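You operate a simulated robot arm through the tools that you are given. There is no shell and no other tool. Be economical: measure what you need, move in short steps, check, and stop when the job is done.

Carry out the task below with a simulated robot arm. There is one attempt and no reset: what you move stays moved.

## Task
Stack the little brown sack on the other and send the small pallet to stop 1.
Fine: stack while the chain drive is still locked off; then free the yellow lock tab, switch on, press the green button.

The check looks at the end state, three seconds after you hand in, the way a careful person would. Anything else that was tipped, shoved, dropped, spilled or broken makes it a failure.

## Robot
A 6-joint arm with a two-finger parallel gripper, fixed in place. Base frame: the origin is at the foot of the arm, x ahead of it, y to its left, z up. Units: m, rad, N and s.
With the tool pointing down near the work surface it reaches from about 0.22 to 0.4 m from the base axis. Its first joint turns from -1.152 to 1.152 rad. Payload 2.9 kg.
The TCP is the grasp point between the finger pads, 0.03 m short of the fingertips. In the tool frame z runs along the fingers and y along their closing line. Largest opening 0.11 m; finger width 0.02, thickness 0.01; the body of the gripper, 0.048 by 0.112 m, starts 0.055 m behind the TCP.
Orientation is that of the tool frame in the base frame, as a unit quaternion [w, x, y, z]. With the fingers straight down and closing along the base's y, the tool's x points along the base's -x, its y along +y and its z along -z.

## Interface
- The arm moves only by the tool send_rows. Its argument "motion" is one flat list of numbers, 7 for each row, row after row: the shift along the base's x, y, z in units of 300 mm (1.0 is 300 mm), then the turn, a rotation vector about the base's x, y, z in units of 90 degrees (1.0 is 90 degrees), then the opening, from 0 (shut) to 1 (fully open). In form: [dx, dy, dz, wx, wy, wz, hand, dx, dy, dz, wx, wy, wz, hand, ...]. A call has 1 to 20 rows; each row is the pose to reach, as a shift and turn from the pose commanded when the call began. A call with a number of a shift or a turn outside -1 to 1 is refused whole. Rows are played at 5 a second. More than 0.05 m and 0.15 rad between two rows, or a gripper value outside its range, and nothing of the call is played. Where a pose cannot be reached the arm comes as near as it can. A force on the tool above 40 N (or 10 N above the force at the start of the call, whichever is more), or a blocked arm, ends the call early, and 0.2 s more pass. The fingers move at their own pace (about 0.108 m/s each) and stop on an object; they squeeze with about 38 N. The grip force told is the motor's: it shows also when the fingers shut on nothing. Time passes only in rows, and 0.2 s behind the last, so rows that repeat a pose let the fingers close. The reply holds the time, the measured pose of the TCP, the force on the tool along the base axes, the opening and the grip force, in the units named above and with some noise, with the torque about the TCP (base axes, N m) and any sound that the robot's microphone picked up.
- Cameras (640 x 400 px; columns grow to the right, rows downward): "scene" is fixed at [0.084, 0.4485, 1.3659]; the picture's right is [-0.63, -0.78, 0.00], its down [-0.56, 0.46, -0.69] and it looks along [0.53, -0.43, -0.73] (base axes); focal length 271 px, centre (320, 200). "wrist" rides on the gripper at [0.072, 0.017, -0.103] in the tool frame; the picture's right is [-0.23, 0.97, 0.00], its down [-0.76, -0.18, -0.62] and it looks along [-0.61, -0.14, 0.78] (tool axes); focal length 222 px, centre (320, 200). There is no depth. A picture from a camera that has moved, and an enlarged one, comes with that camera's place and axes in the base frame and with its lens.
- grab_frame(camera): a new picture of that camera. The clock stands still meanwhile.
- enlarge(camera, box): a new picture of the part [left, top, right, bottom] of that camera's present view, enlarged. The clock stands still meanwhile.
- job_done(): hands the job in; it is judged then, once.

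Work in short steps. Places have to be worked out from the pictures, the camera data and where the tool is seen: move nearer, look again, correct. Check each grasp and each placing, and mend what went wrong. You have 120 turns and 64 pictures in all, those below and enlarged ones among them. Open the gripper and draw the arm clear of the work before you hand the job in, unless the task says otherwise; then end with one line.

The tools are called after "Emit:" as a command line: name --argument value ..., lists and objects as JSON in quotes. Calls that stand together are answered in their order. send_rows: Moves the arm, as the interface text tells. Its arguments: {"type":"object","properties":{"motion":{"type":"array"}},"required":["motion"]} The other tools are called the same way: grab_frame (camera) takes a picture; enlarge (camera, box) takes an enlarged picture of a part of a camera's view; job_done () hands the job in.

At the start:

```text
time_s: 0.0
ee_pos: [0.3423, 0.1348, 1.115]
tcp_rot: [0.0, 0.001, 1.0, 0.0]
force: [0.8, -0.1, -0.2]
moment: [0.02, 0.01, 0.01]
gripper_width: 0.11
gripper_force: 0.0
```

scene: 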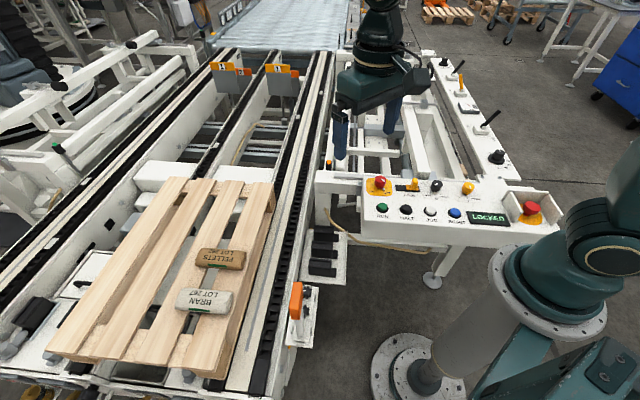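
wrist: 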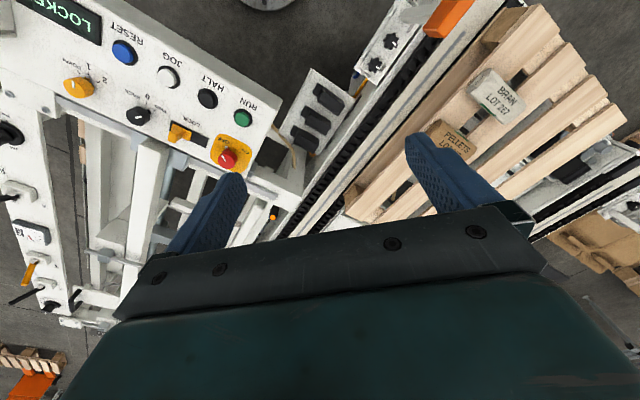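

I start by looking closely at the sacks and the panel.

Emit:
enlarge --camera "scene" --box '[340, 160, 560, 260]'

Emit:
enlarge --camera "scene" --box '[140, 220, 320, 340]'

Emit:
enlarge --camera "wrist" --box '[0, 0, 290, 180]'

Emit:
enlarge --camera "scene" --box '[180, 40, 340, 140]'

```text
2.91 times, centred on (450, 210) of scene
camera zoom: at [0.084, 0.4485, 1.3659], right [-0.63, -0.78, 0.0], down [-0.56, 0.46, -0.69], along [0.53, -0.43, -0.73], focal length 788 px, centre (-58, 171)
```

zoom: 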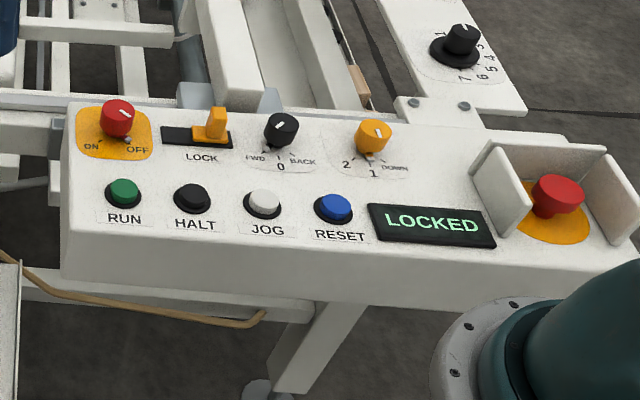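

```text
3.33 times, centred on (230, 280) of scene
camera zoom: at [0.084, 0.4485, 1.3659], right [-0.63, -0.78, 0.0], down [-0.56, 0.46, -0.69], along [0.53, -0.43, -0.73], focal length 902 px, centre (620, -67)
```

zoom: 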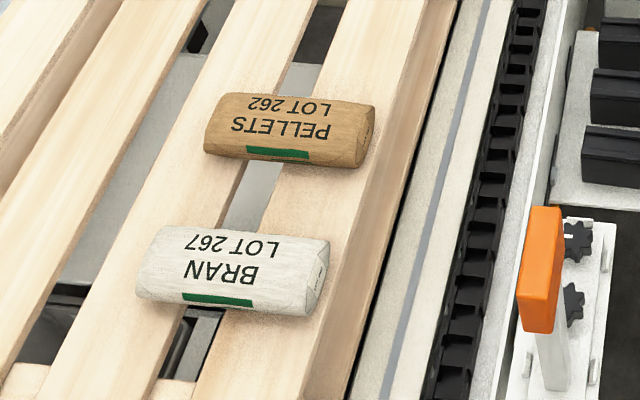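

```text
2.21 times, centred on (145, 90) of wrist
camera zoom: at [0.2701, 0.1515, 1.2175], right [0.23, 0.97, 0.0], down [0.76, -0.18, 0.62], along [0.61, -0.14, -0.78], focal length 490 px, centre (706, 443)
```

zoom: 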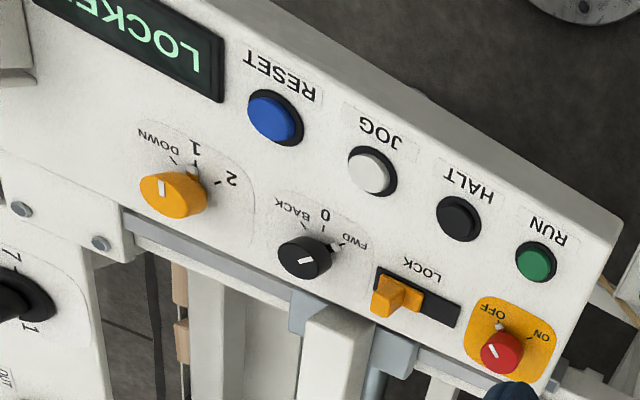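

```text
4.00 times, centred on (260, 90) of scene
camera zoom: at [0.084, 0.4485, 1.3659], right [-0.63, -0.78, 0.0], down [-0.56, 0.46, -0.69], along [0.53, -0.43, -0.73], focal length 1083 px, centre (560, 640)
```

zoom: 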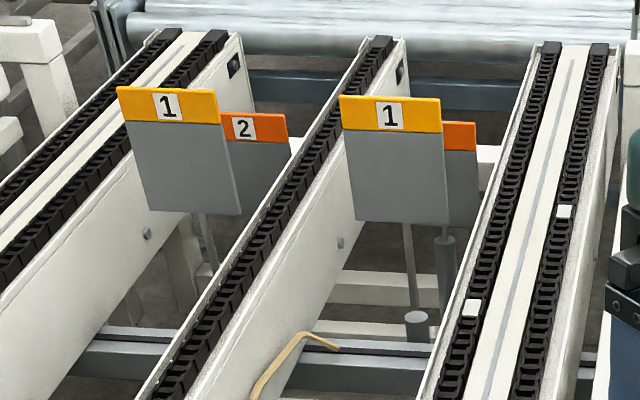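

Triangulating, the brown sack (PELLETS) is near (0.57, 0.415, 0.70) and the white one near (0.48, 0.50, 0.70). Their long axes lie about 46° in the xy-plane. I'll move the open gripper above the brown sack, turned 45° so it closes across it.

Emit:
send_rows --motion '[0.0753, 0.0937, -0.03, 0, 0, 0.05, 1, 0.1506, 0.1874, -0.06, 0, 0, 0.1, 1, 0.2259, 0.2811, -0.09, 0, 0, 0.15, 1, 0.3012, 0.3748, -0.12, 0, 0, 0.2, 1, 0.3765, 0.4685, -0.15, 0, 0, 0.25, 1, 0.4518, 0.5622, -0.18, 0, 0, 0.3, 1, 0.5271, 0.6559, -0.21, 0, 0, 0.35, 1, 0.6024, 0.7496, -0.24, 0, 0, 0.4, 1, 0.6777, 0.8433, -0.27, 0, 0, 0.45, 1, 0.753, 0.937, -0.3, 0, 0, 0.5, 1]'

```text
time_s: 2.2
ee_pos: [0.5193, 0.4, 1.0222]
tcp_rot: [0.0, -0.374, 0.928, 0.0]
force: [0.3, 0.0, 0.1]
moment: [-0.01, -0.01, -0.03]
gripper_width: 0.11
gripper_force: 0.0
out of reach, approached as far as the arm can: row 9, 10
```

It reached radius 0.655 at z 1.02 with the tool down. I look from here.

Emit:
grab_frame --camera "wrist"

Emit:
grab_frame --camera "scene"

```text
57 pictures are left
camera wrist: at [0.4566, 0.3636, 1.1265], right [-0.51, 0.86, 0.0], down [0.67, 0.4, 0.62], along [0.53, 0.32, -0.78], focal length 222 px, centre (320, 200)
```

wrist: 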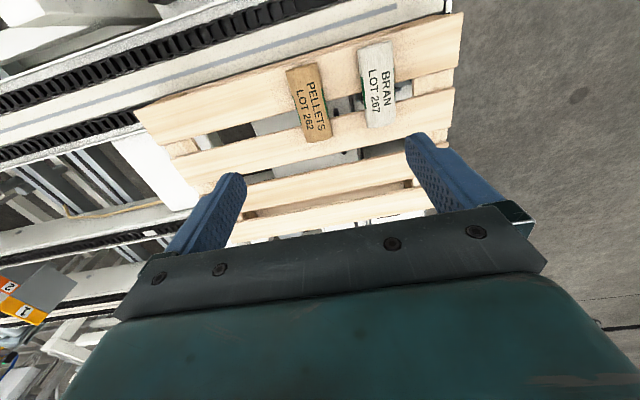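

```text
56 pictures are left
```

scene: 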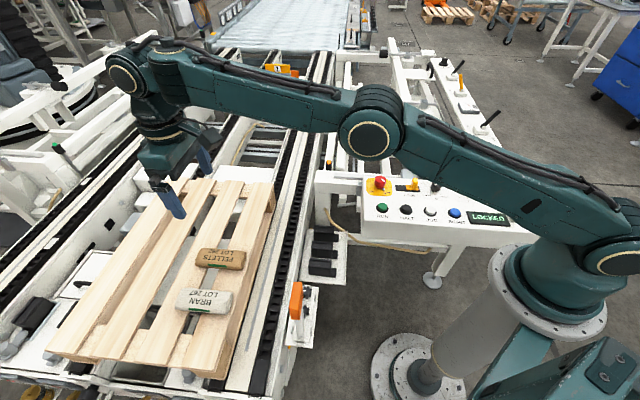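

The reach shown is consistent with the brown sack near (0.57, 0.41, 0.69). I go straight down 0.12 m first, to see whether the reach grows and which pose the shifts count from.

Emit:
send_rows --motion '[0, 0, -0.13, 0, 0, 0, 1, 0, 0, -0.26, 0, 0, 0, 1, 0, 0, -0.4, 0, 0, 0, 1]'

```text
time_s: 3.0
ee_pos: [0.5223, 0.3989, 0.903]
tcp_rot: [0.0, -0.383, 0.924, 0.0]
force: [0.6, -0.1, -0.7]
moment: [0.02, 0.01, 0.01]
gripper_width: 0.1102
gripper_force: 0.1
```

Shifts count from the clipped pose, and now all rows are reachable. Moving over the sack at z≈0.85.

Emit:
send_rows --motion '[0.07, 0.02, -0.08, 0, 0, 0, 1, 0.15, 0.045, -0.17, 0, 0, 0, 1]'

Emit:
grab_frame --camera "wrist"

Emit:
enlarge --camera "scene" --box '[110, 180, 302, 300]'

```text
time_s: 3.6
ee_pos: [0.5505, 0.4036, 0.8646]
tcp_rot: [0.0, -0.383, 0.924, 0.0]
force: [0.3, 0.2, -0.2]
moment: [0.01, 0.02, -0.02]
gripper_width: 0.1098
gripper_force: 0.2
out of reach, approached as far as the arm can: row 2
```

```text
55 pictures are left
camera wrist: at [0.4865, 0.3648, 0.9682], right [-0.53, 0.85, 0.0], down [0.66, 0.41, 0.62], along [0.53, 0.33, -0.78], focal length 222 px, centre (320, 200)
```

wrist: 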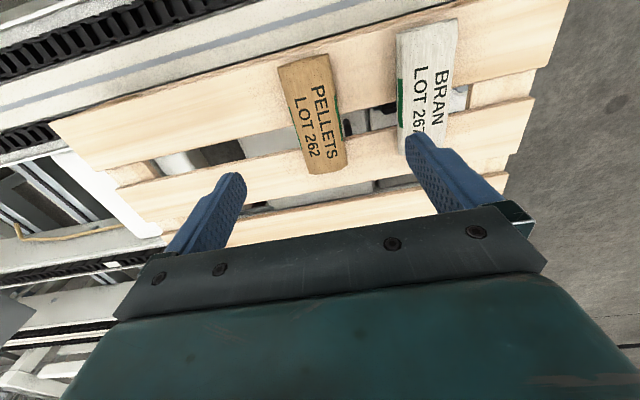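

```text
3.33 times, centred on (206, 240) of scene
camera zoom: at [0.084, 0.4485, 1.3659], right [-0.63, -0.78, 0.0], down [-0.56, 0.46, -0.69], along [0.53, -0.43, -0.73], focal length 902 px, centre (700, 67)
```

zoom: 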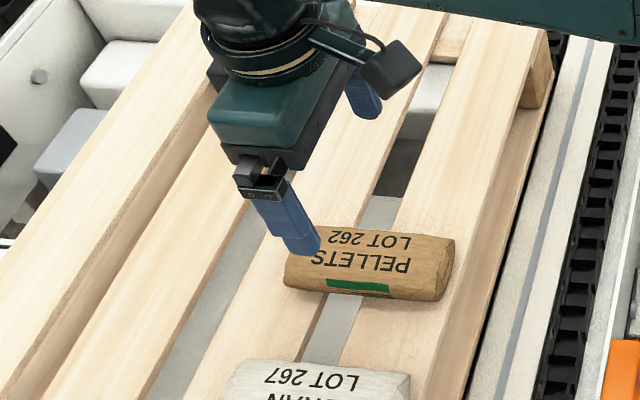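

The brown sack's axis lies at about 44–45°, its centre about (0.570, 0.413) with the top near z≈0.70. That is slightly beyond the straight-down reach, so I tilt the fingers outward about 14° about the closing axis and move over it.

Emit:
send_rows --motion '[0.02, 0.01, -0.05, 0.0375, -0.0375, 0, 1, 0.04, 0.02, -0.1, 0.075, -0.075, 0, 1, 0.065, 0.031, -0.15, 0.1125, -0.1125, 0, 1, 0.065, 0.031, -0.2, 0.1125, -0.1125, 0, 1]'

Emit:
grab_frame --camera "wrist"

Emit:
enlarge --camera "scene" --box '[126, 200, 286, 300]'

```text
time_s: 4.6
ee_pos: [0.5692, 0.4134, 0.8033]
tcp_rot: [0.115, -0.38, 0.917, 0.048]
force: [0.4, 1.0, -0.5]
moment: [0.01, -0.04, 0.01]
gripper_width: 0.1102
gripper_force: 0.0
```

```text
53 pictures are left
camera wrist: at [0.4894, 0.3574, 0.8856], right [-0.53, 0.84, 0.06], down [0.54, 0.29, 0.79], along [0.65, 0.45, -0.61], focal length 222 px, centre (320, 200)
```

wrist: 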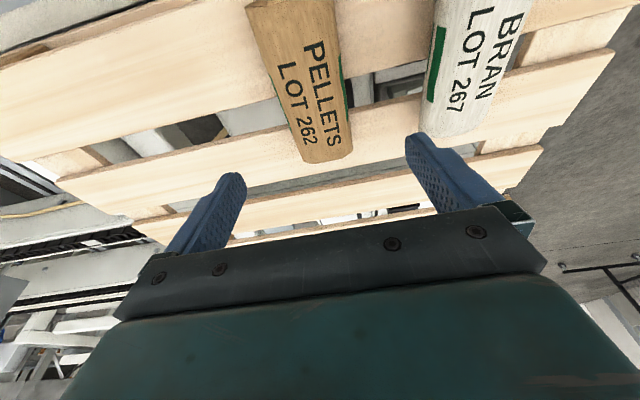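

```text
4.00 times, centred on (206, 250) of scene
camera zoom: at [0.084, 0.4485, 1.3659], right [-0.63, -0.78, 0.0], down [-0.56, 0.46, -0.69], along [0.53, -0.43, -0.73], focal length 1083 px, centre (776, 0)
```

zoom: 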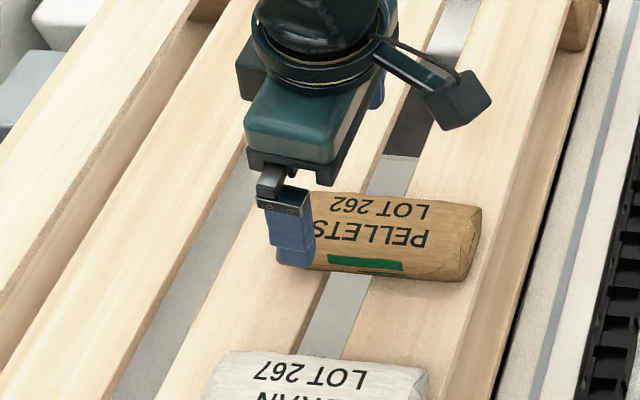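

Alignment is good, within about 5 mm. I nudge 4 mm sideways and descend to z≈0.725, then look again.

Emit:
send_rows --motion '[0.01, -0.01, -0.1, 0, 0, 0, 1, 0.01, -0.01, -0.2, 0, 0, 0, 1, 0.01, -0.01, -0.26, 0, 0, 0, 1]'

Emit:
grab_frame --camera "wrist"

Emit:
enlarge --camera "scene" --box '[142, 210, 270, 290]'

```text
time_s: 5.4
ee_pos: [0.573, 0.4134, 0.7275]
tcp_rot: [0.115, -0.38, 0.917, 0.047]
force: [-0.7, -0.2, -0.3]
moment: [-0.02, 0.01, -0.01]
gripper_width: 0.1098
gripper_force: 0.1
```

```text
51 pictures are left
camera wrist: at [0.4933, 0.3568, 0.809], right [-0.53, 0.84, 0.06], down [0.54, 0.29, 0.79], along [0.65, 0.45, -0.61], focal length 222 px, centre (320, 200)
```

wrist: 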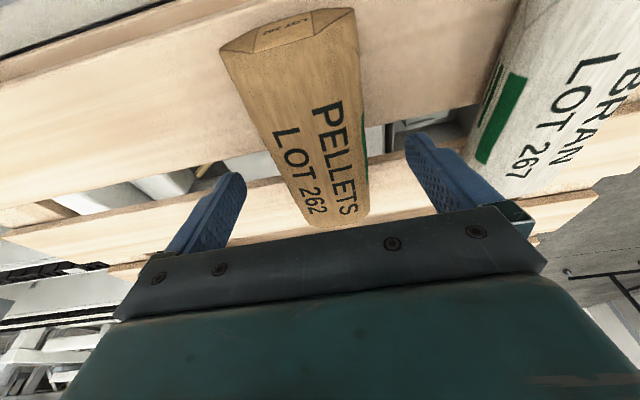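

```text
5.00 times, centred on (206, 250) of scene
camera zoom: at [0.084, 0.4486, 1.3659], right [-0.63, -0.78, 0.0], down [-0.56, 0.46, -0.69], along [0.53, -0.43, -0.73], focal length 1354 px, centre (890, -50)
```

zoom: 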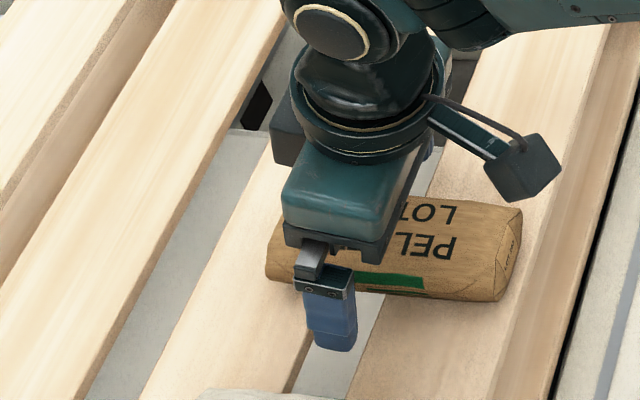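

The sack sits centred between the fingers. I go down another 28 mm slowly, watching the force.

Emit:
send_rows --motion '[0, 0, -0.03, 0, 0, 0, 1, 0, 0, -0.06, 0, 0, 0, 1, 0, 0, -0.09, 0, 0, 0, 1]'

Emit:
enlarge --camera "scene" --box '[142, 210, 270, 290]'

Emit:
grab_frame --camera "wrist"

```text
time_s: 6.2
ee_pos: [0.5758, 0.4143, 0.7038]
tcp_rot: [0.121, -0.38, 0.916, 0.05]
force: [11.8, 11.3, 14.1]
moment: [0.33, -0.01, -0.24]
gripper_width: 0.1101
gripper_force: 0.1
```

```text
5.00 times, centred on (206, 250) of scene
camera zoom: at [0.084, 0.4486, 1.3659], right [-0.63, -0.78, 0.0], down [-0.56, 0.46, -0.69], along [0.53, -0.43, -0.73], focal length 1354 px, centre (890, -50)
```

zoom: 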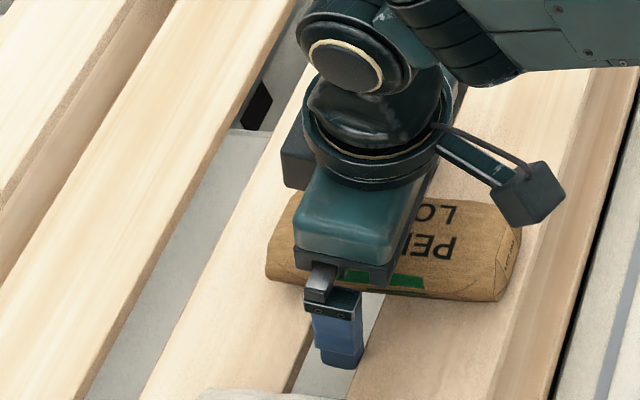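

```text
48 pictures are left
camera wrist: at [0.4955, 0.3582, 0.7847], right [-0.53, 0.84, 0.06], down [0.53, 0.28, 0.8], along [0.66, 0.46, -0.6], focal length 222 px, centre (320, 200)
```

wrist: 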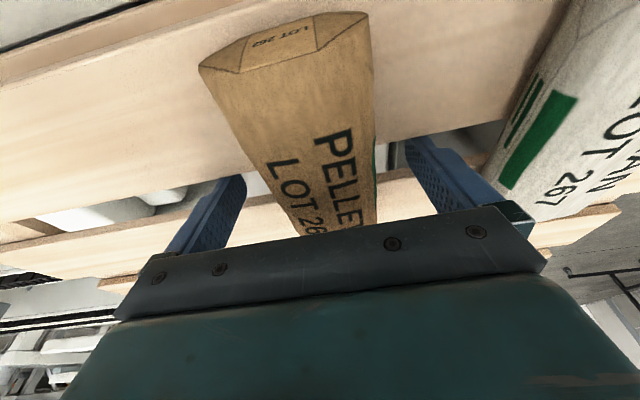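

The fingertips touched a slat edge (about 21 N) at z≈0.704. I back up 7 mm to clear it and then close on the sack.

Emit:
send_rows --motion '[-0.004, 0, 0.03, 0, 0, 0, 1, -0.004, 0, 0.03, 0, 0, 0, 1, -0.004, 0, 0.03, 0, 0, 0, 0.7, -0.004, 0, 0.03, 0, 0, 0, 0.4, -0.004, 0, 0.03, 0, 0, 0, 0.3, -0.004, 0, 0.03, 0, 0, 0, 0.3]'

```text
time_s: 7.6
ee_pos: [0.5695, 0.4119, 0.708]
tcp_rot: [0.115, -0.38, 0.917, 0.048]
force: [-0.8, -1.2, 0.2]
moment: [0.04, 0.01, -0.03]
gripper_width: 0.0547
gripper_force: 38.1
```

The sack is held (opening 0.055, 38 N). Lifting 0.1 m and checking.

Emit:
send_rows --motion '[0, 0, 0.05, 0, 0, 0, 0.3, 0, 0, 0.13, 0, 0, 0, 0.3, 0, 0, 0.23, 0, 0, 0, 0.3, 0, 0, 0.33, 0, 0, 0, 0.3]'

Emit:
grab_frame --camera "wrist"

Emit:
enlarge --camera "scene" --box '[110, 190, 302, 310]'

```text
time_s: 8.6
ee_pos: [0.5695, 0.4104, 0.8089]
tcp_rot: [0.115, -0.38, 0.916, 0.048]
force: [0.0, -0.5, 0.3]
moment: [-0.01, 0.0, -0.01]
gripper_width: 0.0329
gripper_force: 0.0
```

```text
47 pictures are left
camera wrist: at [0.4904, 0.3544, 0.8906], right [-0.53, 0.84, 0.06], down [0.54, 0.29, 0.79], along [0.65, 0.45, -0.61], focal length 222 px, centre (320, 200)
```

wrist: 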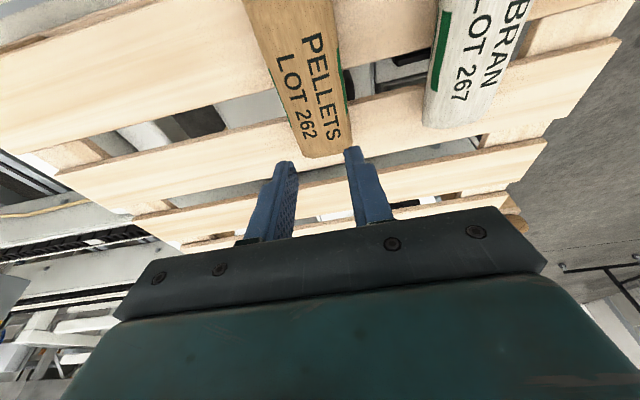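

```text
3.33 times, centred on (206, 250) of scene
camera zoom: at [0.084, 0.4485, 1.3659], right [-0.63, -0.78, 0.0], down [-0.56, 0.46, -0.69], along [0.53, -0.43, -0.73], focal length 902 px, centre (700, 33)
```

zoom: 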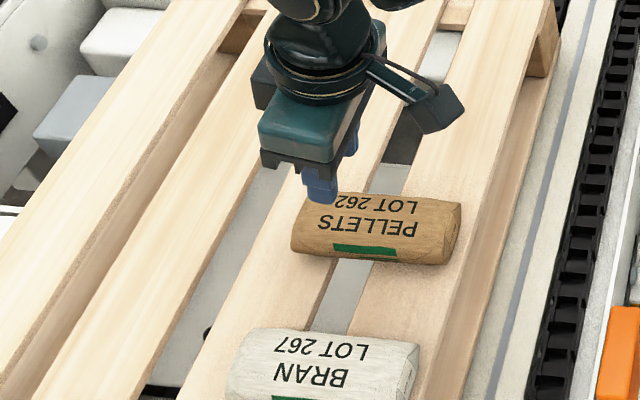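

The sack slipped out and is still lying in place. Before retrying I look at its cross-section and position closely.

Emit:
enlarge --camera "wrist" --box '[200, 0, 420, 170]'

Emit:
enlarge --camera "scene" --box '[190, 235, 270, 285]'

```text
2.35 times, centred on (310, 85) of wrist
camera zoom: at [0.4904, 0.3544, 0.8906], right [-0.53, 0.84, 0.06], down [0.54, 0.29, 0.79], along [0.65, 0.45, -0.61], focal length 523 px, centre (344, 471)
```

zoom: 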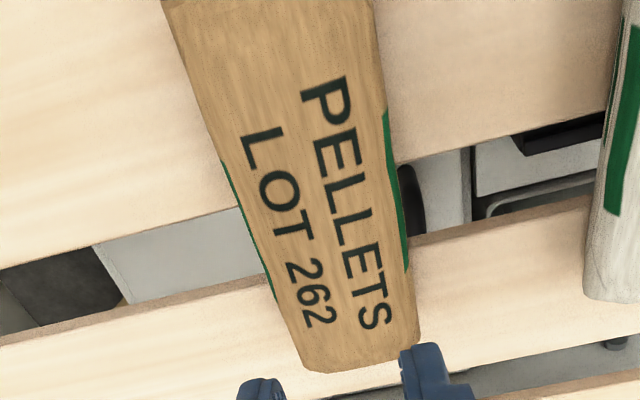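

```text
8.00 times, centred on (230, 260) of scene
camera zoom: at [0.084, 0.4485, 1.3659], right [-0.63, -0.78, 0.0], down [-0.56, 0.46, -0.69], along [0.53, -0.43, -0.73], focal length 2166 px, centre (1040, -280)
```

zoom: 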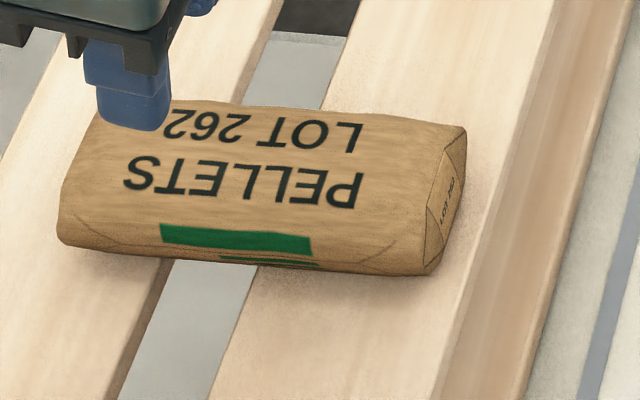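

The sack is box-like, about 0.057 m wide, and centred near (0.566, 0.411) over a slat gap. I retry with TCP at (0.570, 0.414). I stop at z≈0.713 so the tips don't wedge in the gap, then close fully and check before lifting.

Emit:
send_rows --motion '[0, 0.006, 0, 0, 0, 0, 1, 0, 0.012, -0.05, 0, 0, 0, 1, 0, 0.012, -0.15, 0, 0, 0, 1, 0, 0.012, -0.25, 0, 0, 0, 1, 0, 0.012, -0.3, 0, 0, 0, 1, 0, 0.012, -0.32, 0, 0, 0, 1, 0, 0.012, -0.32, 0, 0, 0, 0.7, 0, 0.012, -0.32, 0, 0, 0, 0.4, 0, 0.012, -0.32, 0, 0, 0, 0.1, 0, 0.012, -0.32, 0, 0, 0, 0, 0, 0.012, -0.32, 0, 0, 0, 0]'

Emit:
grab_frame --camera "wrist"

Emit:
enlarge --camera "scene" --box '[166, 220, 262, 280]'

```text
time_s: 11.0
ee_pos: [0.5704, 0.415, 0.7124]
tcp_rot: [0.115, -0.38, 0.916, 0.048]
force: [1.6, -0.7, 0.8]
moment: [0.04, -0.03, 0.0]
gripper_width: 0.0551
gripper_force: 37.9
```

```text
43 pictures are left
camera wrist: at [0.4911, 0.3598, 0.7934], right [-0.53, 0.84, 0.06], down [0.54, 0.29, 0.79], along [0.65, 0.45, -0.61], focal length 222 px, centre (320, 200)
```

wrist: 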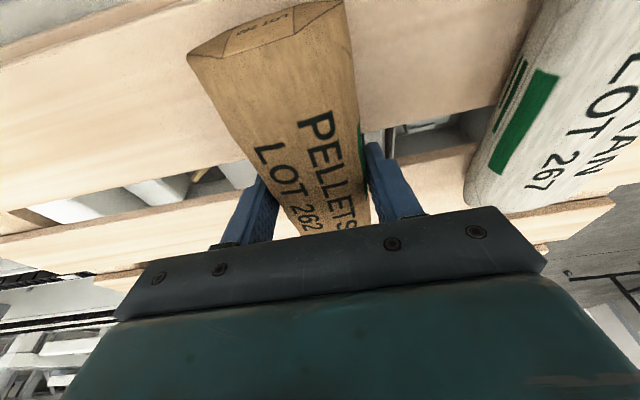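

```text
6.67 times, centred on (214, 250) of scene
camera zoom: at [0.084, 0.4485, 1.3659], right [-0.63, -0.78, 0.0], down [-0.56, 0.46, -0.69], along [0.53, -0.43, -0.73], focal length 1805 px, centre (1027, -133)
```

zoom: 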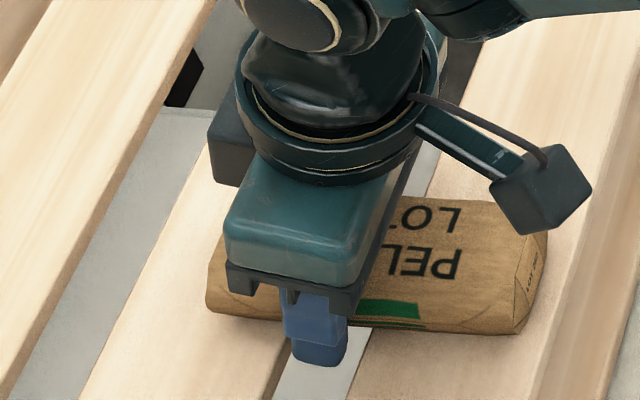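

Gripped at 0.055 again on the true sides. I lift slowly this time in 3 mm rows and watch width and force.

Emit:
send_rows --motion '[0, 0, 0.005, 0, 0, 0, 0, 0, 0, 0.01, 0, 0, 0, 0, 0, 0, 0.02, 0, 0, 0, 0, 0, 0, 0.03, 0, 0, 0, 0, 0, 0, 0.04, 0, 0, 0, 0]'

```text
time_s: 12.2
ee_pos: [0.5719, 0.4154, 0.7239]
tcp_rot: [0.115, -0.38, 0.917, 0.048]
force: [1.1, -0.5, -1.6]
moment: [-0.01, 0.02, -0.01]
gripper_width: 0.0551
gripper_force: 38.2
```

Emit:
grab_frame --camera "wrist"

Emit:
enlarge --camera "scene" --box '[166, 220, 262, 280]'

```text
41 pictures are left
camera wrist: at [0.4926, 0.3597, 0.8059], right [-0.53, 0.84, 0.06], down [0.54, 0.29, 0.79], along [0.65, 0.45, -0.61], focal length 222 px, centre (320, 200)
```

wrist: 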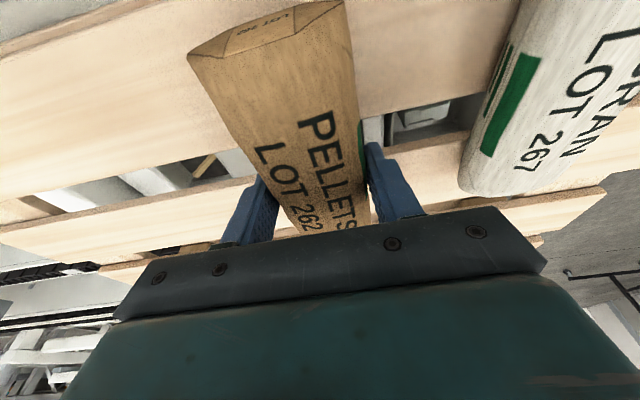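

```text
6.67 times, centred on (214, 250) of scene
camera zoom: at [0.084, 0.4486, 1.3659], right [-0.63, -0.78, 0.0], down [-0.56, 0.46, -0.69], along [0.53, -0.43, -0.73], focal length 1805 px, centre (1027, -133)
```

zoom: 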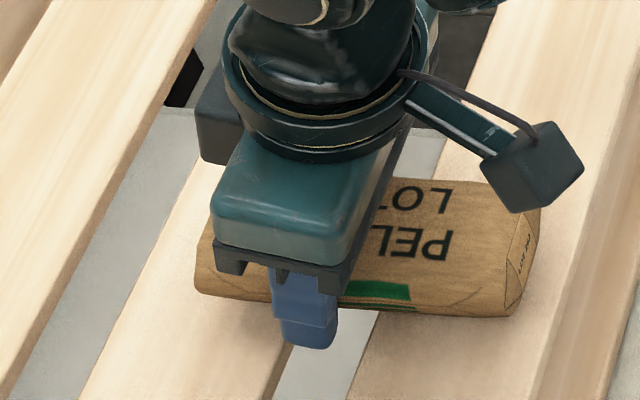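

The sack now rides with the gripper. I continue lifting gently to z≈0.79, then look.

Emit:
send_rows --motion '[0, 0, 0.02, 0, 0, 0, 0, 0, 0, 0.045, 0, 0, 0, 0, 0, 0, 0.075, 0, 0, 0, 0, 0, 0, 0.105, 0, 0, 0, 0, 0, 0, 0.135, 0, 0, 0, 0, 0, 0, 0.165, 0, 0, 0, 0, 0, 0, 0.195, 0, 0, 0, 0, 0, 0, 0.215, 0, 0, 0, 0, 0, 0, 0.225, 0, 0, 0, 0]'

Emit:
grab_frame --camera "wrist"

```text
time_s: 14.2
ee_pos: [0.5712, 0.416, 0.7926]
tcp_rot: [0.115, -0.38, 0.917, 0.047]
force: [-0.3, 0.6, -2.0]
moment: [0.01, -0.03, 0.02]
gripper_width: 0.0552
gripper_force: 38.1
```

```text
39 pictures are left
camera wrist: at [0.4916, 0.3596, 0.8735], right [-0.53, 0.84, 0.06], down [0.54, 0.29, 0.79], along [0.65, 0.45, -0.61], focal length 222 px, centre (320, 200)
```

wrist: 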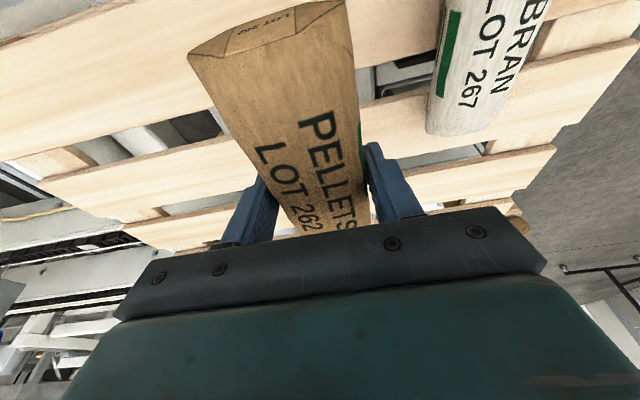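

Held firmly. Now I carry it sideways over the white sack by about (−0.083, +0.089).

Emit:
send_rows --motion '[-0.01, 0.011, 0, 0, 0, 0, 0, -0.035, 0.038, 0, 0, 0, 0, 0, -0.07, 0.075, 0, 0, 0, 0, 0, -0.11, 0.118, 0, 0, 0, 0, 0, -0.15, 0.161, 0, 0, 0, 0, 0, -0.19, 0.204, 0, 0, 0, 0, 0, -0.23, 0.247, 0, 0, 0, 0, 0, -0.26, 0.279, 0, 0, 0, 0, 0, -0.277, 0.297, 0, 0, 0, 0, 0, -0.277, 0.297, 0, 0, 0, 0, 0]'

Emit:
grab_frame --camera "wrist"

Emit:
enlarge --camera "scene" --box '[134, 240, 262, 320]'

```text
time_s: 16.4
ee_pos: [0.4862, 0.5029, 0.7915]
tcp_rot: [0.116, -0.38, 0.916, 0.048]
force: [0.0, -0.4, -1.9]
moment: [-0.02, -0.02, 0.04]
gripper_width: 0.055
gripper_force: 37.8
```

```text
38 pictures are left
camera wrist: at [0.4079, 0.4467, 0.8727], right [-0.53, 0.84, 0.06], down [0.54, 0.29, 0.79], along [0.65, 0.45, -0.61], focal length 222 px, centre (320, 200)
```

wrist: 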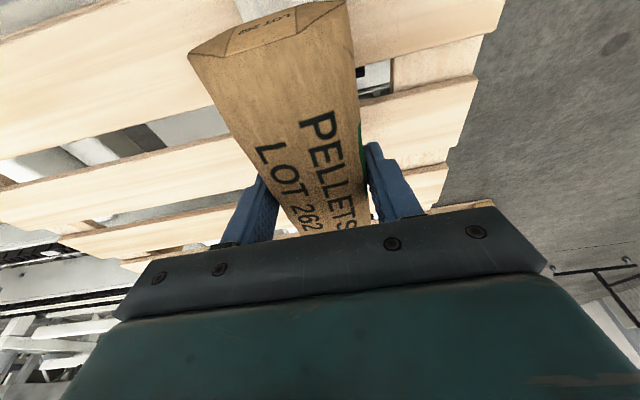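

```text
5.00 times, centred on (198, 280) of scene
camera zoom: at [0.084, 0.4486, 1.3659], right [-0.63, -0.78, 0.0], down [-0.56, 0.46, -0.69], along [0.53, -0.43, -0.73], focal length 1354 px, centre (930, -200)
```

zoom: 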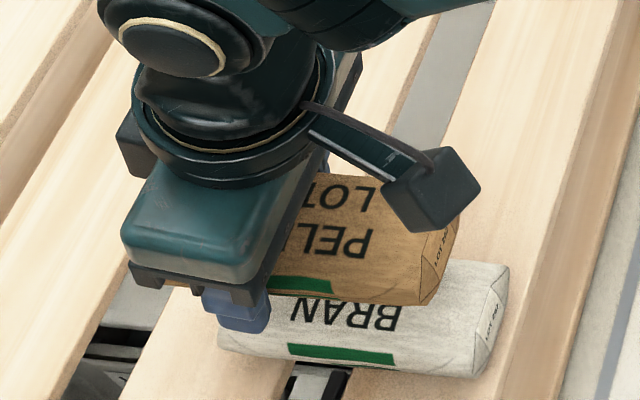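

Comparing labels and bottom edges, the brown sack is aligned with the white one within about 5 mm. I correct slightly and lower to just above the expected contact height (TCP ≈0.757).

Emit:
send_rows --motion '[-0.008, -0.003, -0.02, 0, 0, 0, 0, -0.015, -0.006, -0.05, 0, 0, 0, 0, -0.015, -0.006, -0.085, 0, 0, 0, 0, -0.015, -0.006, -0.11, 0, 0, 0, 0, -0.015, -0.006, -0.115, 0, 0, 0, 0]'

Emit:
enlarge --camera "scene" --box '[150, 250, 246, 310]'

```text
time_s: 17.6
ee_pos: [0.4817, 0.5028, 0.7559]
tcp_rot: [0.115, -0.38, 0.917, 0.048]
force: [-0.5, -0.5, -1.7]
moment: [-0.01, 0.0, 0.0]
gripper_width: 0.0549
gripper_force: 38.3
```

```text
6.67 times, centred on (198, 280) of scene
camera zoom: at [0.084, 0.4486, 1.3659], right [-0.63, -0.78, 0.0], down [-0.56, 0.46, -0.69], along [0.53, -0.43, -0.73], focal length 1805 px, centre (1133, -333)
```

zoom: 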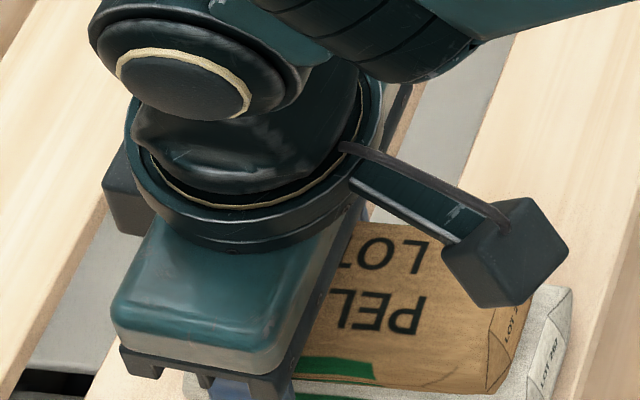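

Nearly there, with no contact yet. I go down in 2 mm steps and watch for contact.

Emit:
send_rows --motion '[-0.005, -0.005, -0.006, 0, 0, 0, 0, -0.01, -0.01, -0.012, 0, 0, 0, 0, -0.01, -0.01, -0.012, 0, 0, 0, 0]'

Emit:
enlarge --camera "scene" --box '[150, 270, 246, 330]'

```text
time_s: 18.4
ee_pos: [0.4795, 0.5011, 0.7522]
tcp_rot: [0.115, -0.38, 0.917, 0.048]
force: [-0.3, 0.6, -1.5]
moment: [0.04, -0.03, 0.03]
gripper_width: 0.0548
gripper_force: 37.9
```

```text
6.67 times, centred on (198, 300) of scene
camera zoom: at [0.084, 0.4486, 1.3659], right [-0.63, -0.78, 0.0], down [-0.56, 0.46, -0.69], along [0.53, -0.43, -0.73], focal length 1805 px, centre (1133, -467)
```

zoom: 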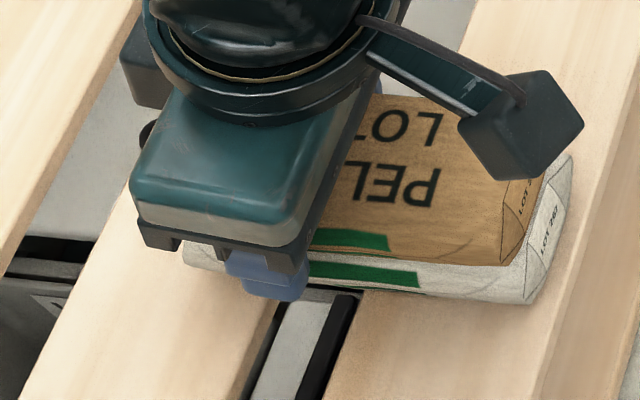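

Alignment is excellent: the end-face labels differ by just the expected stacking offset. I continue down in 1.5–2 mm steps until I feel contact.

Emit:
send_rows --motion '[0, 0, -0.006, 0, 0, 0, 0, 0, 0, -0.006, 0, 0, 0, 0]'

```text
time_s: 19.0
ee_pos: [0.4801, 0.5, 0.7525]
tcp_rot: [0.116, -0.38, 0.916, 0.048]
force: [1.2, 1.4, 2.1]
moment: [0.13, -0.09, -0.03]
gripper_width: 0.0553
gripper_force: 38.5
```

Contact (about 4 N) at z≈0.7525. I open gently.

Emit:
send_rows --motion '[0, 0, 0, 0, 0, 0, 0.55, 0, 0, 0, 0, 0, 0, 0.65, 0, 0, 0, 0, 0, 0, 0.8, 0, 0, 0, 0, 0, 0, 0.8, 0, 0, 0, 0, 0, 0, 0.8]'

Emit:
grab_frame --camera "wrist"

Emit:
enlarge --camera "scene" --box '[150, 270, 246, 330]'

```text
time_s: 20.2
ee_pos: [0.4791, 0.4981, 0.7517]
tcp_rot: [0.115, -0.379, 0.917, 0.047]
force: [0.1, -0.2, 1.0]
moment: [-0.02, 0.0, 0.0]
gripper_width: 0.088
gripper_force: 0.1
```

```text
34 pictures are left
camera wrist: at [0.4001, 0.4436, 0.8327], right [-0.53, 0.84, 0.06], down [0.54, 0.29, 0.79], along [0.65, 0.45, -0.61], focal length 222 px, centre (320, 200)
```

wrist: 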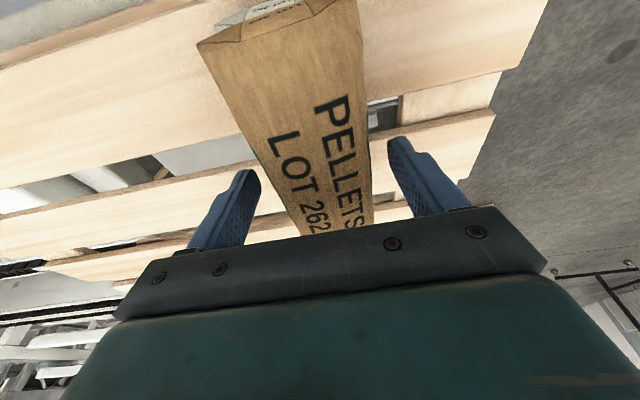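

```text
6.67 times, centred on (198, 300) of scene
camera zoom: at [0.084, 0.4485, 1.3659], right [-0.63, -0.78, 0.0], down [-0.56, 0.46, -0.69], along [0.53, -0.43, -0.73], focal length 1805 px, centre (1133, -467)
```

zoom: 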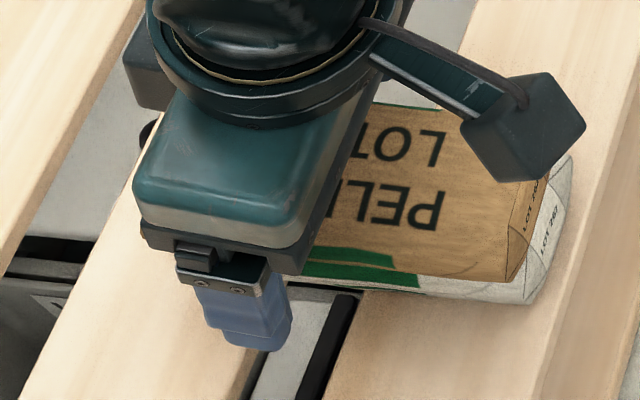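

Released. I lift straight up carefully and check the stack.

Emit:
send_rows --motion '[0, 0, 0.03, 0, 0, 0, 0.85, 0, 0, 0.1, 0, 0, 0, 0.9, 0, 0, 0.2, 0, 0, 0, 0.9, 0.05, -0.05, 0.33, 0, 0, 0, 0.9, 0.15, -0.15, 0.45, 0, 0, 0, 0.9, 0.2, -0.25, 0.55, 0, 0, 0, 0.9]'

Emit:
enlarge --camera "scene" --box '[150, 260, 246, 320]'

Emit:
grab_frame --camera "wrist"

```text
refused: row 5 steps farther than a row can; nothing moved
```

```text
6.67 times, centred on (198, 290) of scene
camera zoom: at [0.084, 0.4485, 1.3659], right [-0.63, -0.78, 0.0], down [-0.56, 0.46, -0.69], along [0.53, -0.43, -0.73], focal length 1805 px, centre (1133, -400)
```

zoom: 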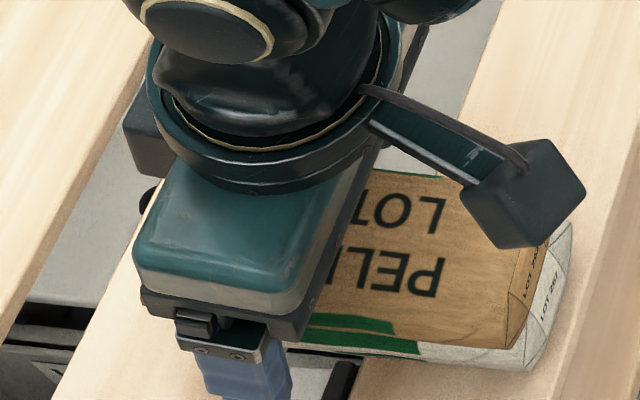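

```text
31 pictures are left
camera wrist: at [0.4001, 0.4436, 0.8327], right [-0.53, 0.84, 0.06], down [0.54, 0.29, 0.79], along [0.65, 0.45, -0.61], focal length 222 px, centre (320, 200)
```

wrist: 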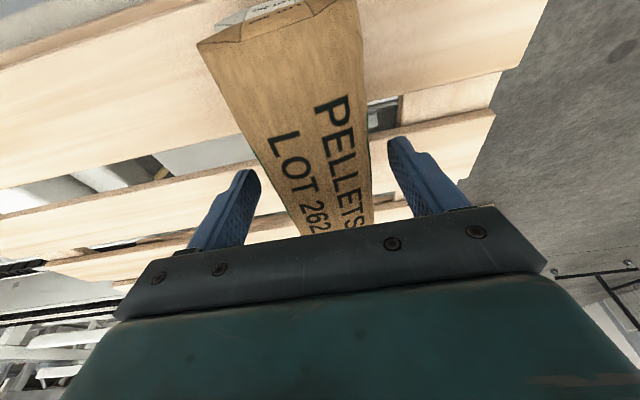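

The call was refused because one step was too long. I rise straight up in smaller rows before looking again.

Emit:
send_rows --motion '[0, 0, 0.03, 0, 0, 0, 0.85, 0, 0, 0.1, 0, 0, 0, 0.9, 0, 0, 0.2, 0, 0, 0, 0.9, 0.03, -0.03, 0.3, 0, 0, 0, 0.9, 0.06, -0.09, 0.4, 0, 0, 0, 0.9, 0.07, -0.2, 0.46, 0, 0, 0, 0.9, 0.07, -0.32, 0.5, 0, 0, 0, 0.9, 0.07, -0.45, 0.52, 0, 0, 0, 0.9]'

Emit:
enlarge --camera "scene" --box '[150, 250, 246, 310]'

```text
time_s: 22.0
ee_pos: [0.4978, 0.3652, 0.9046]
tcp_rot: [0.114, -0.381, 0.916, 0.048]
force: [-0.6, -0.5, 0.1]
moment: [0.0, 0.02, 0.03]
gripper_width: 0.099
gripper_force: 0.1
```

```text
6.67 times, centred on (198, 280) of scene
camera zoom: at [0.084, 0.4486, 1.3659], right [-0.63, -0.78, 0.0], down [-0.56, 0.46, -0.69], along [0.53, -0.43, -0.73], focal length 1805 px, centre (1133, -333)
```

zoom: 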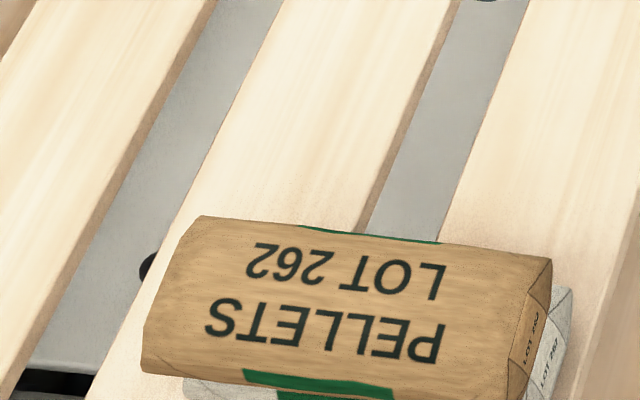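

The brown sack rests on the white one but may lean a little. I look at the front.

Emit:
enlarge --camera "scene" --box '[160, 275, 256, 335]'

Emit:
grab_frame --camera "wrist"

```text
6.67 times, centred on (208, 305) of scene
camera zoom: at [0.084, 0.4486, 1.3659], right [-0.63, -0.78, 0.0], down [-0.56, 0.46, -0.69], along [0.53, -0.43, -0.73], focal length 1805 px, centre (1067, -500)
```

zoom: 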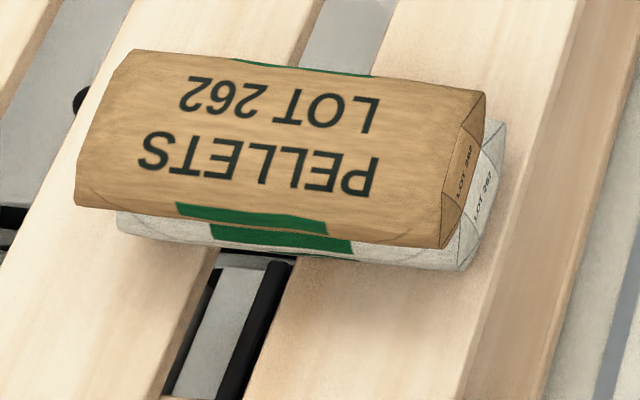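

```text
28 pictures are left
camera wrist: at [0.4199, 0.3089, 0.9868], right [-0.53, 0.84, 0.06], down [0.54, 0.29, 0.79], along [0.65, 0.45, -0.61], focal length 222 px, centre (320, 200)
```

wrist: 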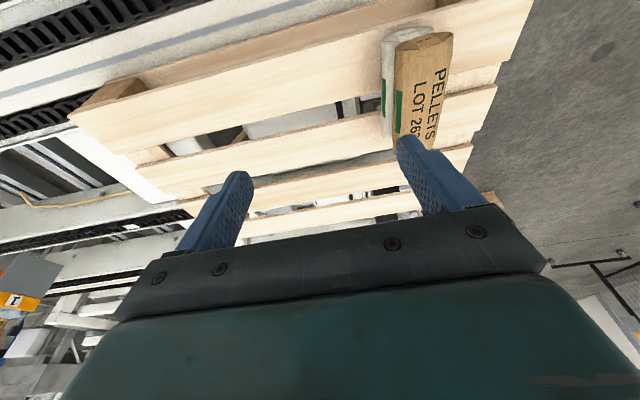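

The stack is sound, offset only about 6 mm. Now I take the arm back to vertical and swing it over the panel for a close look.

Emit:
send_rows --motion '[-0.04, -0.13, 0.05, -0.019, 0.019, 0, 0.9, -0.08, -0.26, 0.1, -0.038, 0.038, 0, 0.9, -0.12, -0.39, 0.15, -0.057, 0.057, 0, 0.9, -0.16, -0.52, 0.2, -0.076, 0.076, 0, 0.9, -0.2, -0.65, 0.25, -0.095, 0.095, 0, 0.6, -0.22, -0.78, 0.28, -0.1125, 0.1125, 0, 0.4, -0.24, -0.91, 0.3, -0.1125, 0.1125, 0, 0.3]'

Emit:
send_rows --motion '[-0.03, -0.14, 0, 0, 0, 0, 0.3, -0.06, -0.28, 0, 0, 0, 0, 0.3, -0.09, -0.42, 0, 0, 0, 0, 0.3, -0.12, -0.56, 0, 0, 0, 0, 0.3]'

Emit:
grab_frame --camera "wrist"

```text
time_s: 23.6
ee_pos: [0.4262, 0.0912, 0.993]
tcp_rot: [0.0, -0.383, 0.924, 0.0]
force: [-1.0, 0.0, -0.6]
moment: [0.02, -0.02, 0.0]
gripper_width: 0.033
gripper_force: 0.1
```

```text
time_s: 24.6
ee_pos: [0.3942, -0.073, 0.9969]
tcp_rot: [0.0, -0.382, 0.924, 0.0]
force: [1.0, 0.6, 0.2]
moment: [0.01, -0.02, -0.02]
gripper_width: 0.033
gripper_force: 0.1
```

```text
27 pictures are left
camera wrist: at [0.3309, -0.1122, 1.0996], right [-0.53, 0.85, 0.0], down [0.66, 0.41, 0.62], along [0.53, 0.33, -0.78], focal length 222 px, centre (320, 200)
```

wrist: 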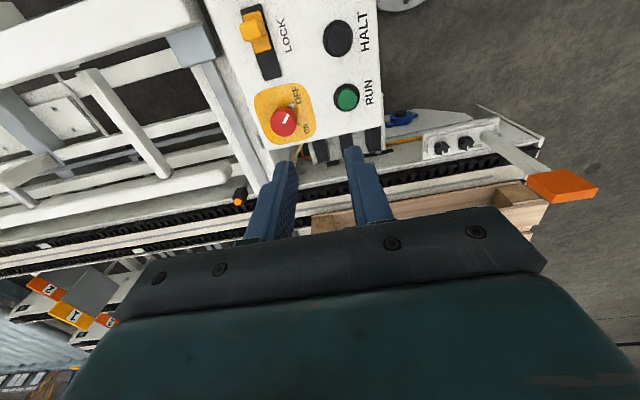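

The LOCK tab is near (0.375, −0.167), the red switch near (0.45, −0.09) and RUN near (0.379, −0.036). I shift to see the direction and stop selectors and the tab from closer.

Emit:
send_rows --motion '[-0.07, -0.12, -0.05, 0, 0, 0, 0.3, -0.15, -0.24, -0.1, 0, 0, 0, 0.3, -0.23, -0.35, -0.15, 0, 0, 0, 0.3]'

Emit:
grab_frame --camera "wrist"

```text
time_s: 25.4
ee_pos: [0.3229, -0.1791, 0.9538]
tcp_rot: [0.001, -0.383, 0.924, 0.0]
force: [-0.3, -0.6, -0.4]
moment: [0.0, -0.04, 0.0]
gripper_width: 0.0328
gripper_force: 0.1
```

```text
26 pictures are left
camera wrist: at [0.2605, -0.2186, 1.0555], right [-0.53, 0.85, 0.0], down [0.66, 0.41, 0.62], along [0.53, 0.33, -0.78], focal length 222 px, centre (320, 200)
```

wrist: 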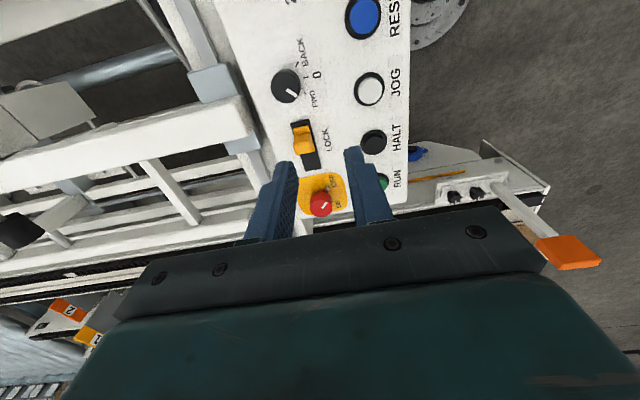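

Emit:
enlarge --camera "wrist" --box '[230, 0, 420, 180]'

Emit:
enlarge --camera "scene" --box '[425, 170, 489, 210]'

```text
2.22 times, centred on (325, 90) of wrist
camera zoom: at [0.2605, -0.2186, 1.0555], right [-0.53, 0.85, 0.0], down [0.66, 0.41, 0.62], along [0.53, 0.33, -0.78], focal length 494 px, centre (309, 444)
```

zoom: 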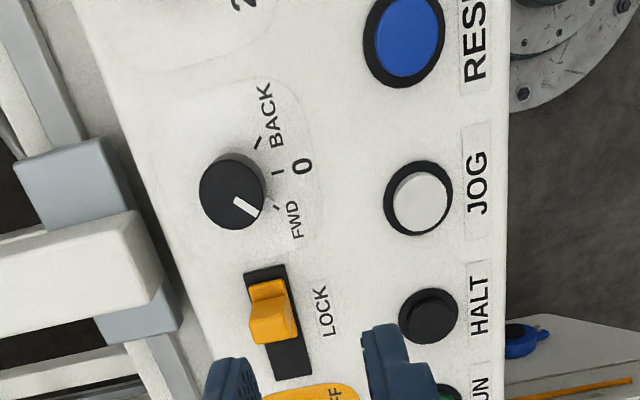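

```text
10.00 times, centred on (457, 190) of scene
camera zoom: at [0.084, 0.4486, 1.3659], right [-0.63, -0.78, 0.0], down [-0.56, 0.46, -0.69], along [0.53, -0.43, -0.73], focal length 2707 px, centre (-1050, 300)
```

zoom: 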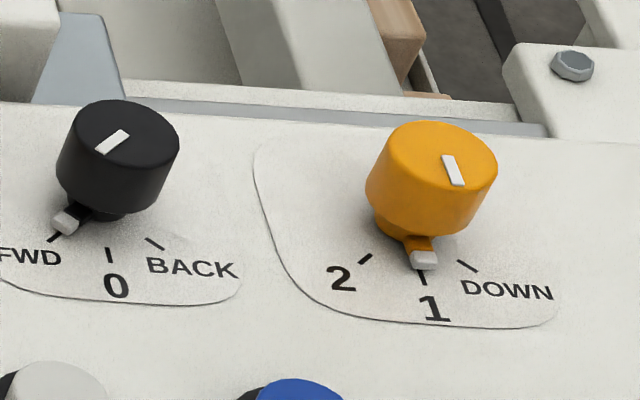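

FWD and stop 1 are already selected and the display read LOCKED. Retriangulating puts the panel surface at z≈0.752 and the tab near (0.379, −0.172). Its slot runs toward (+,+) at about 44°. I move above the tab with fingers straddling the slot.

Emit:
send_rows --motion '[0.05, 0.006, -0.1, 0, 0, 0, 0.5, 0.1, 0.012, -0.2, 0, 0, 0, 0.55, 0.15, 0.018, -0.3, 0, 0, 0, 0.55, 0.187, 0.023, -0.4, 0, 0, 0, 0.55]'

Emit:
grab_frame --camera "wrist"

Emit:
enlarge --camera "scene" --box '[365, 150, 461, 210]'

```text
time_s: 26.4
ee_pos: [0.382, -0.1729, 0.8314]
tcp_rot: [-0.001, -0.382, 0.924, 0.0]
force: [-0.4, -0.1, -0.7]
moment: [-0.04, 0.0, -0.01]
gripper_width: 0.0605
gripper_force: 0.0
```

```text
23 pictures are left
camera wrist: at [0.3176, -0.2128, 0.935], right [-0.53, 0.85, 0.0], down [0.66, 0.41, 0.62], along [0.53, 0.33, -0.78], focal length 222 px, centre (320, 200)
```

wrist: 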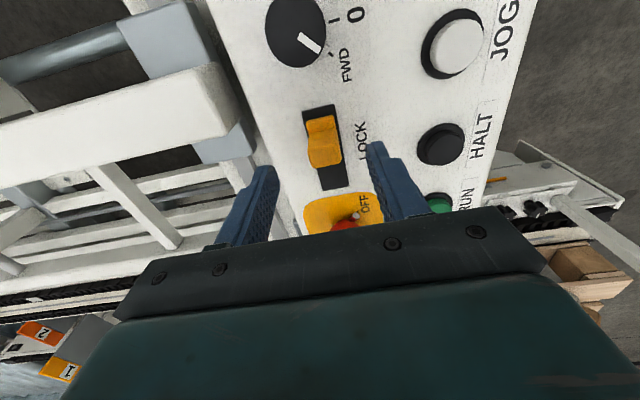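

```text
6.67 times, centred on (413, 180) of scene
camera zoom: at [0.084, 0.4485, 1.3659], right [-0.63, -0.78, 0.0], down [-0.56, 0.46, -0.69], along [0.53, -0.43, -0.73], focal length 1805 px, centre (-300, 333)
```

zoom: 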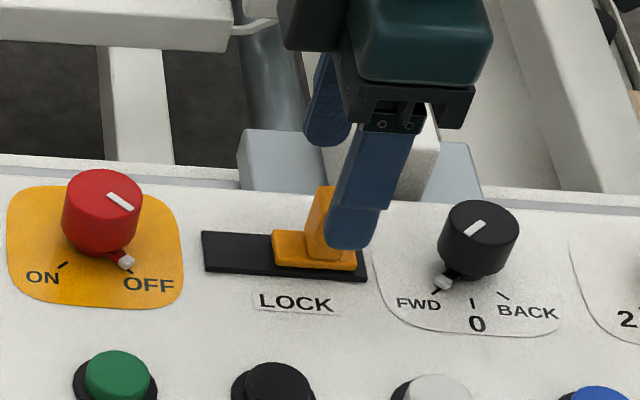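

The tab is centred between the fingers. I descend to TCP z≈0.79 and close on the upright.

Emit:
send_rows --motion '[0, 0, -0.06, 0, 0, 0, 0.55, 0, 0, -0.11, 0, 0, 0, 0.55, 0, 0, -0.14, 0, 0, 0, 0.55, 0, 0, -0.14, 0, 0, 0, 0.3, 0, 0, -0.14, 0, 0, 0, 0.1, 0, 0, -0.14, 0, 0, 0, 0.1, 0, 0, -0.14, 0, 0, 0, 0.1]'

Emit:
enlarge --camera "scene" --box '[365, 150, 461, 210]'

```text
time_s: 27.4
ee_pos: [0.3812, -0.1729, 0.7906]
tcp_rot: [0.002, -0.382, 0.924, -0.001]
force: [0.0, 0.5, 5.0]
moment: [0.07, 0.12, -0.01]
gripper_width: 0.0336
gripper_force: 0.2
stopped in row 4: the force on the tool passed its limit at 74 N (the readings are from after the stop); the commanded pose is now the measured one
```

```text
6.67 times, centred on (413, 180) of scene
camera zoom: at [0.084, 0.4486, 1.3659], right [-0.63, -0.78, 0.0], down [-0.56, 0.46, -0.69], along [0.53, -0.43, -0.73], focal length 1805 px, centre (-300, 333)
```

zoom: 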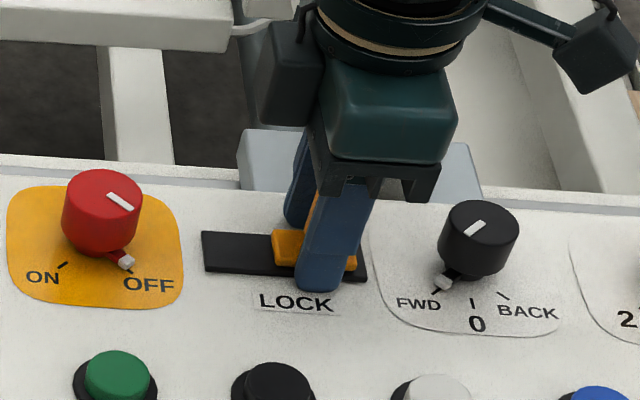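

The tips touched the panel face at TCP ≈0.79, so the panel is at about 0.76. I raise 4 mm and close on the tab.

Emit:
send_rows --motion '[0, 0, 0.014, 0, 0, 0, 0.32, 0, 0, 0.014, 0, 0, 0, 0.2, 0, 0, 0.014, 0, 0, 0, 0.1, 0, 0, 0.014, 0, 0, 0, 0.1]'

```text
time_s: 28.4
ee_pos: [0.3781, -0.171, 0.7942]
tcp_rot: [-0.001, -0.384, 0.924, 0.005]
force: [-18.0, 22.9, 5.4]
moment: [0.02, -0.71, -0.15]
gripper_width: 0.0216
gripper_force: 44.9
```

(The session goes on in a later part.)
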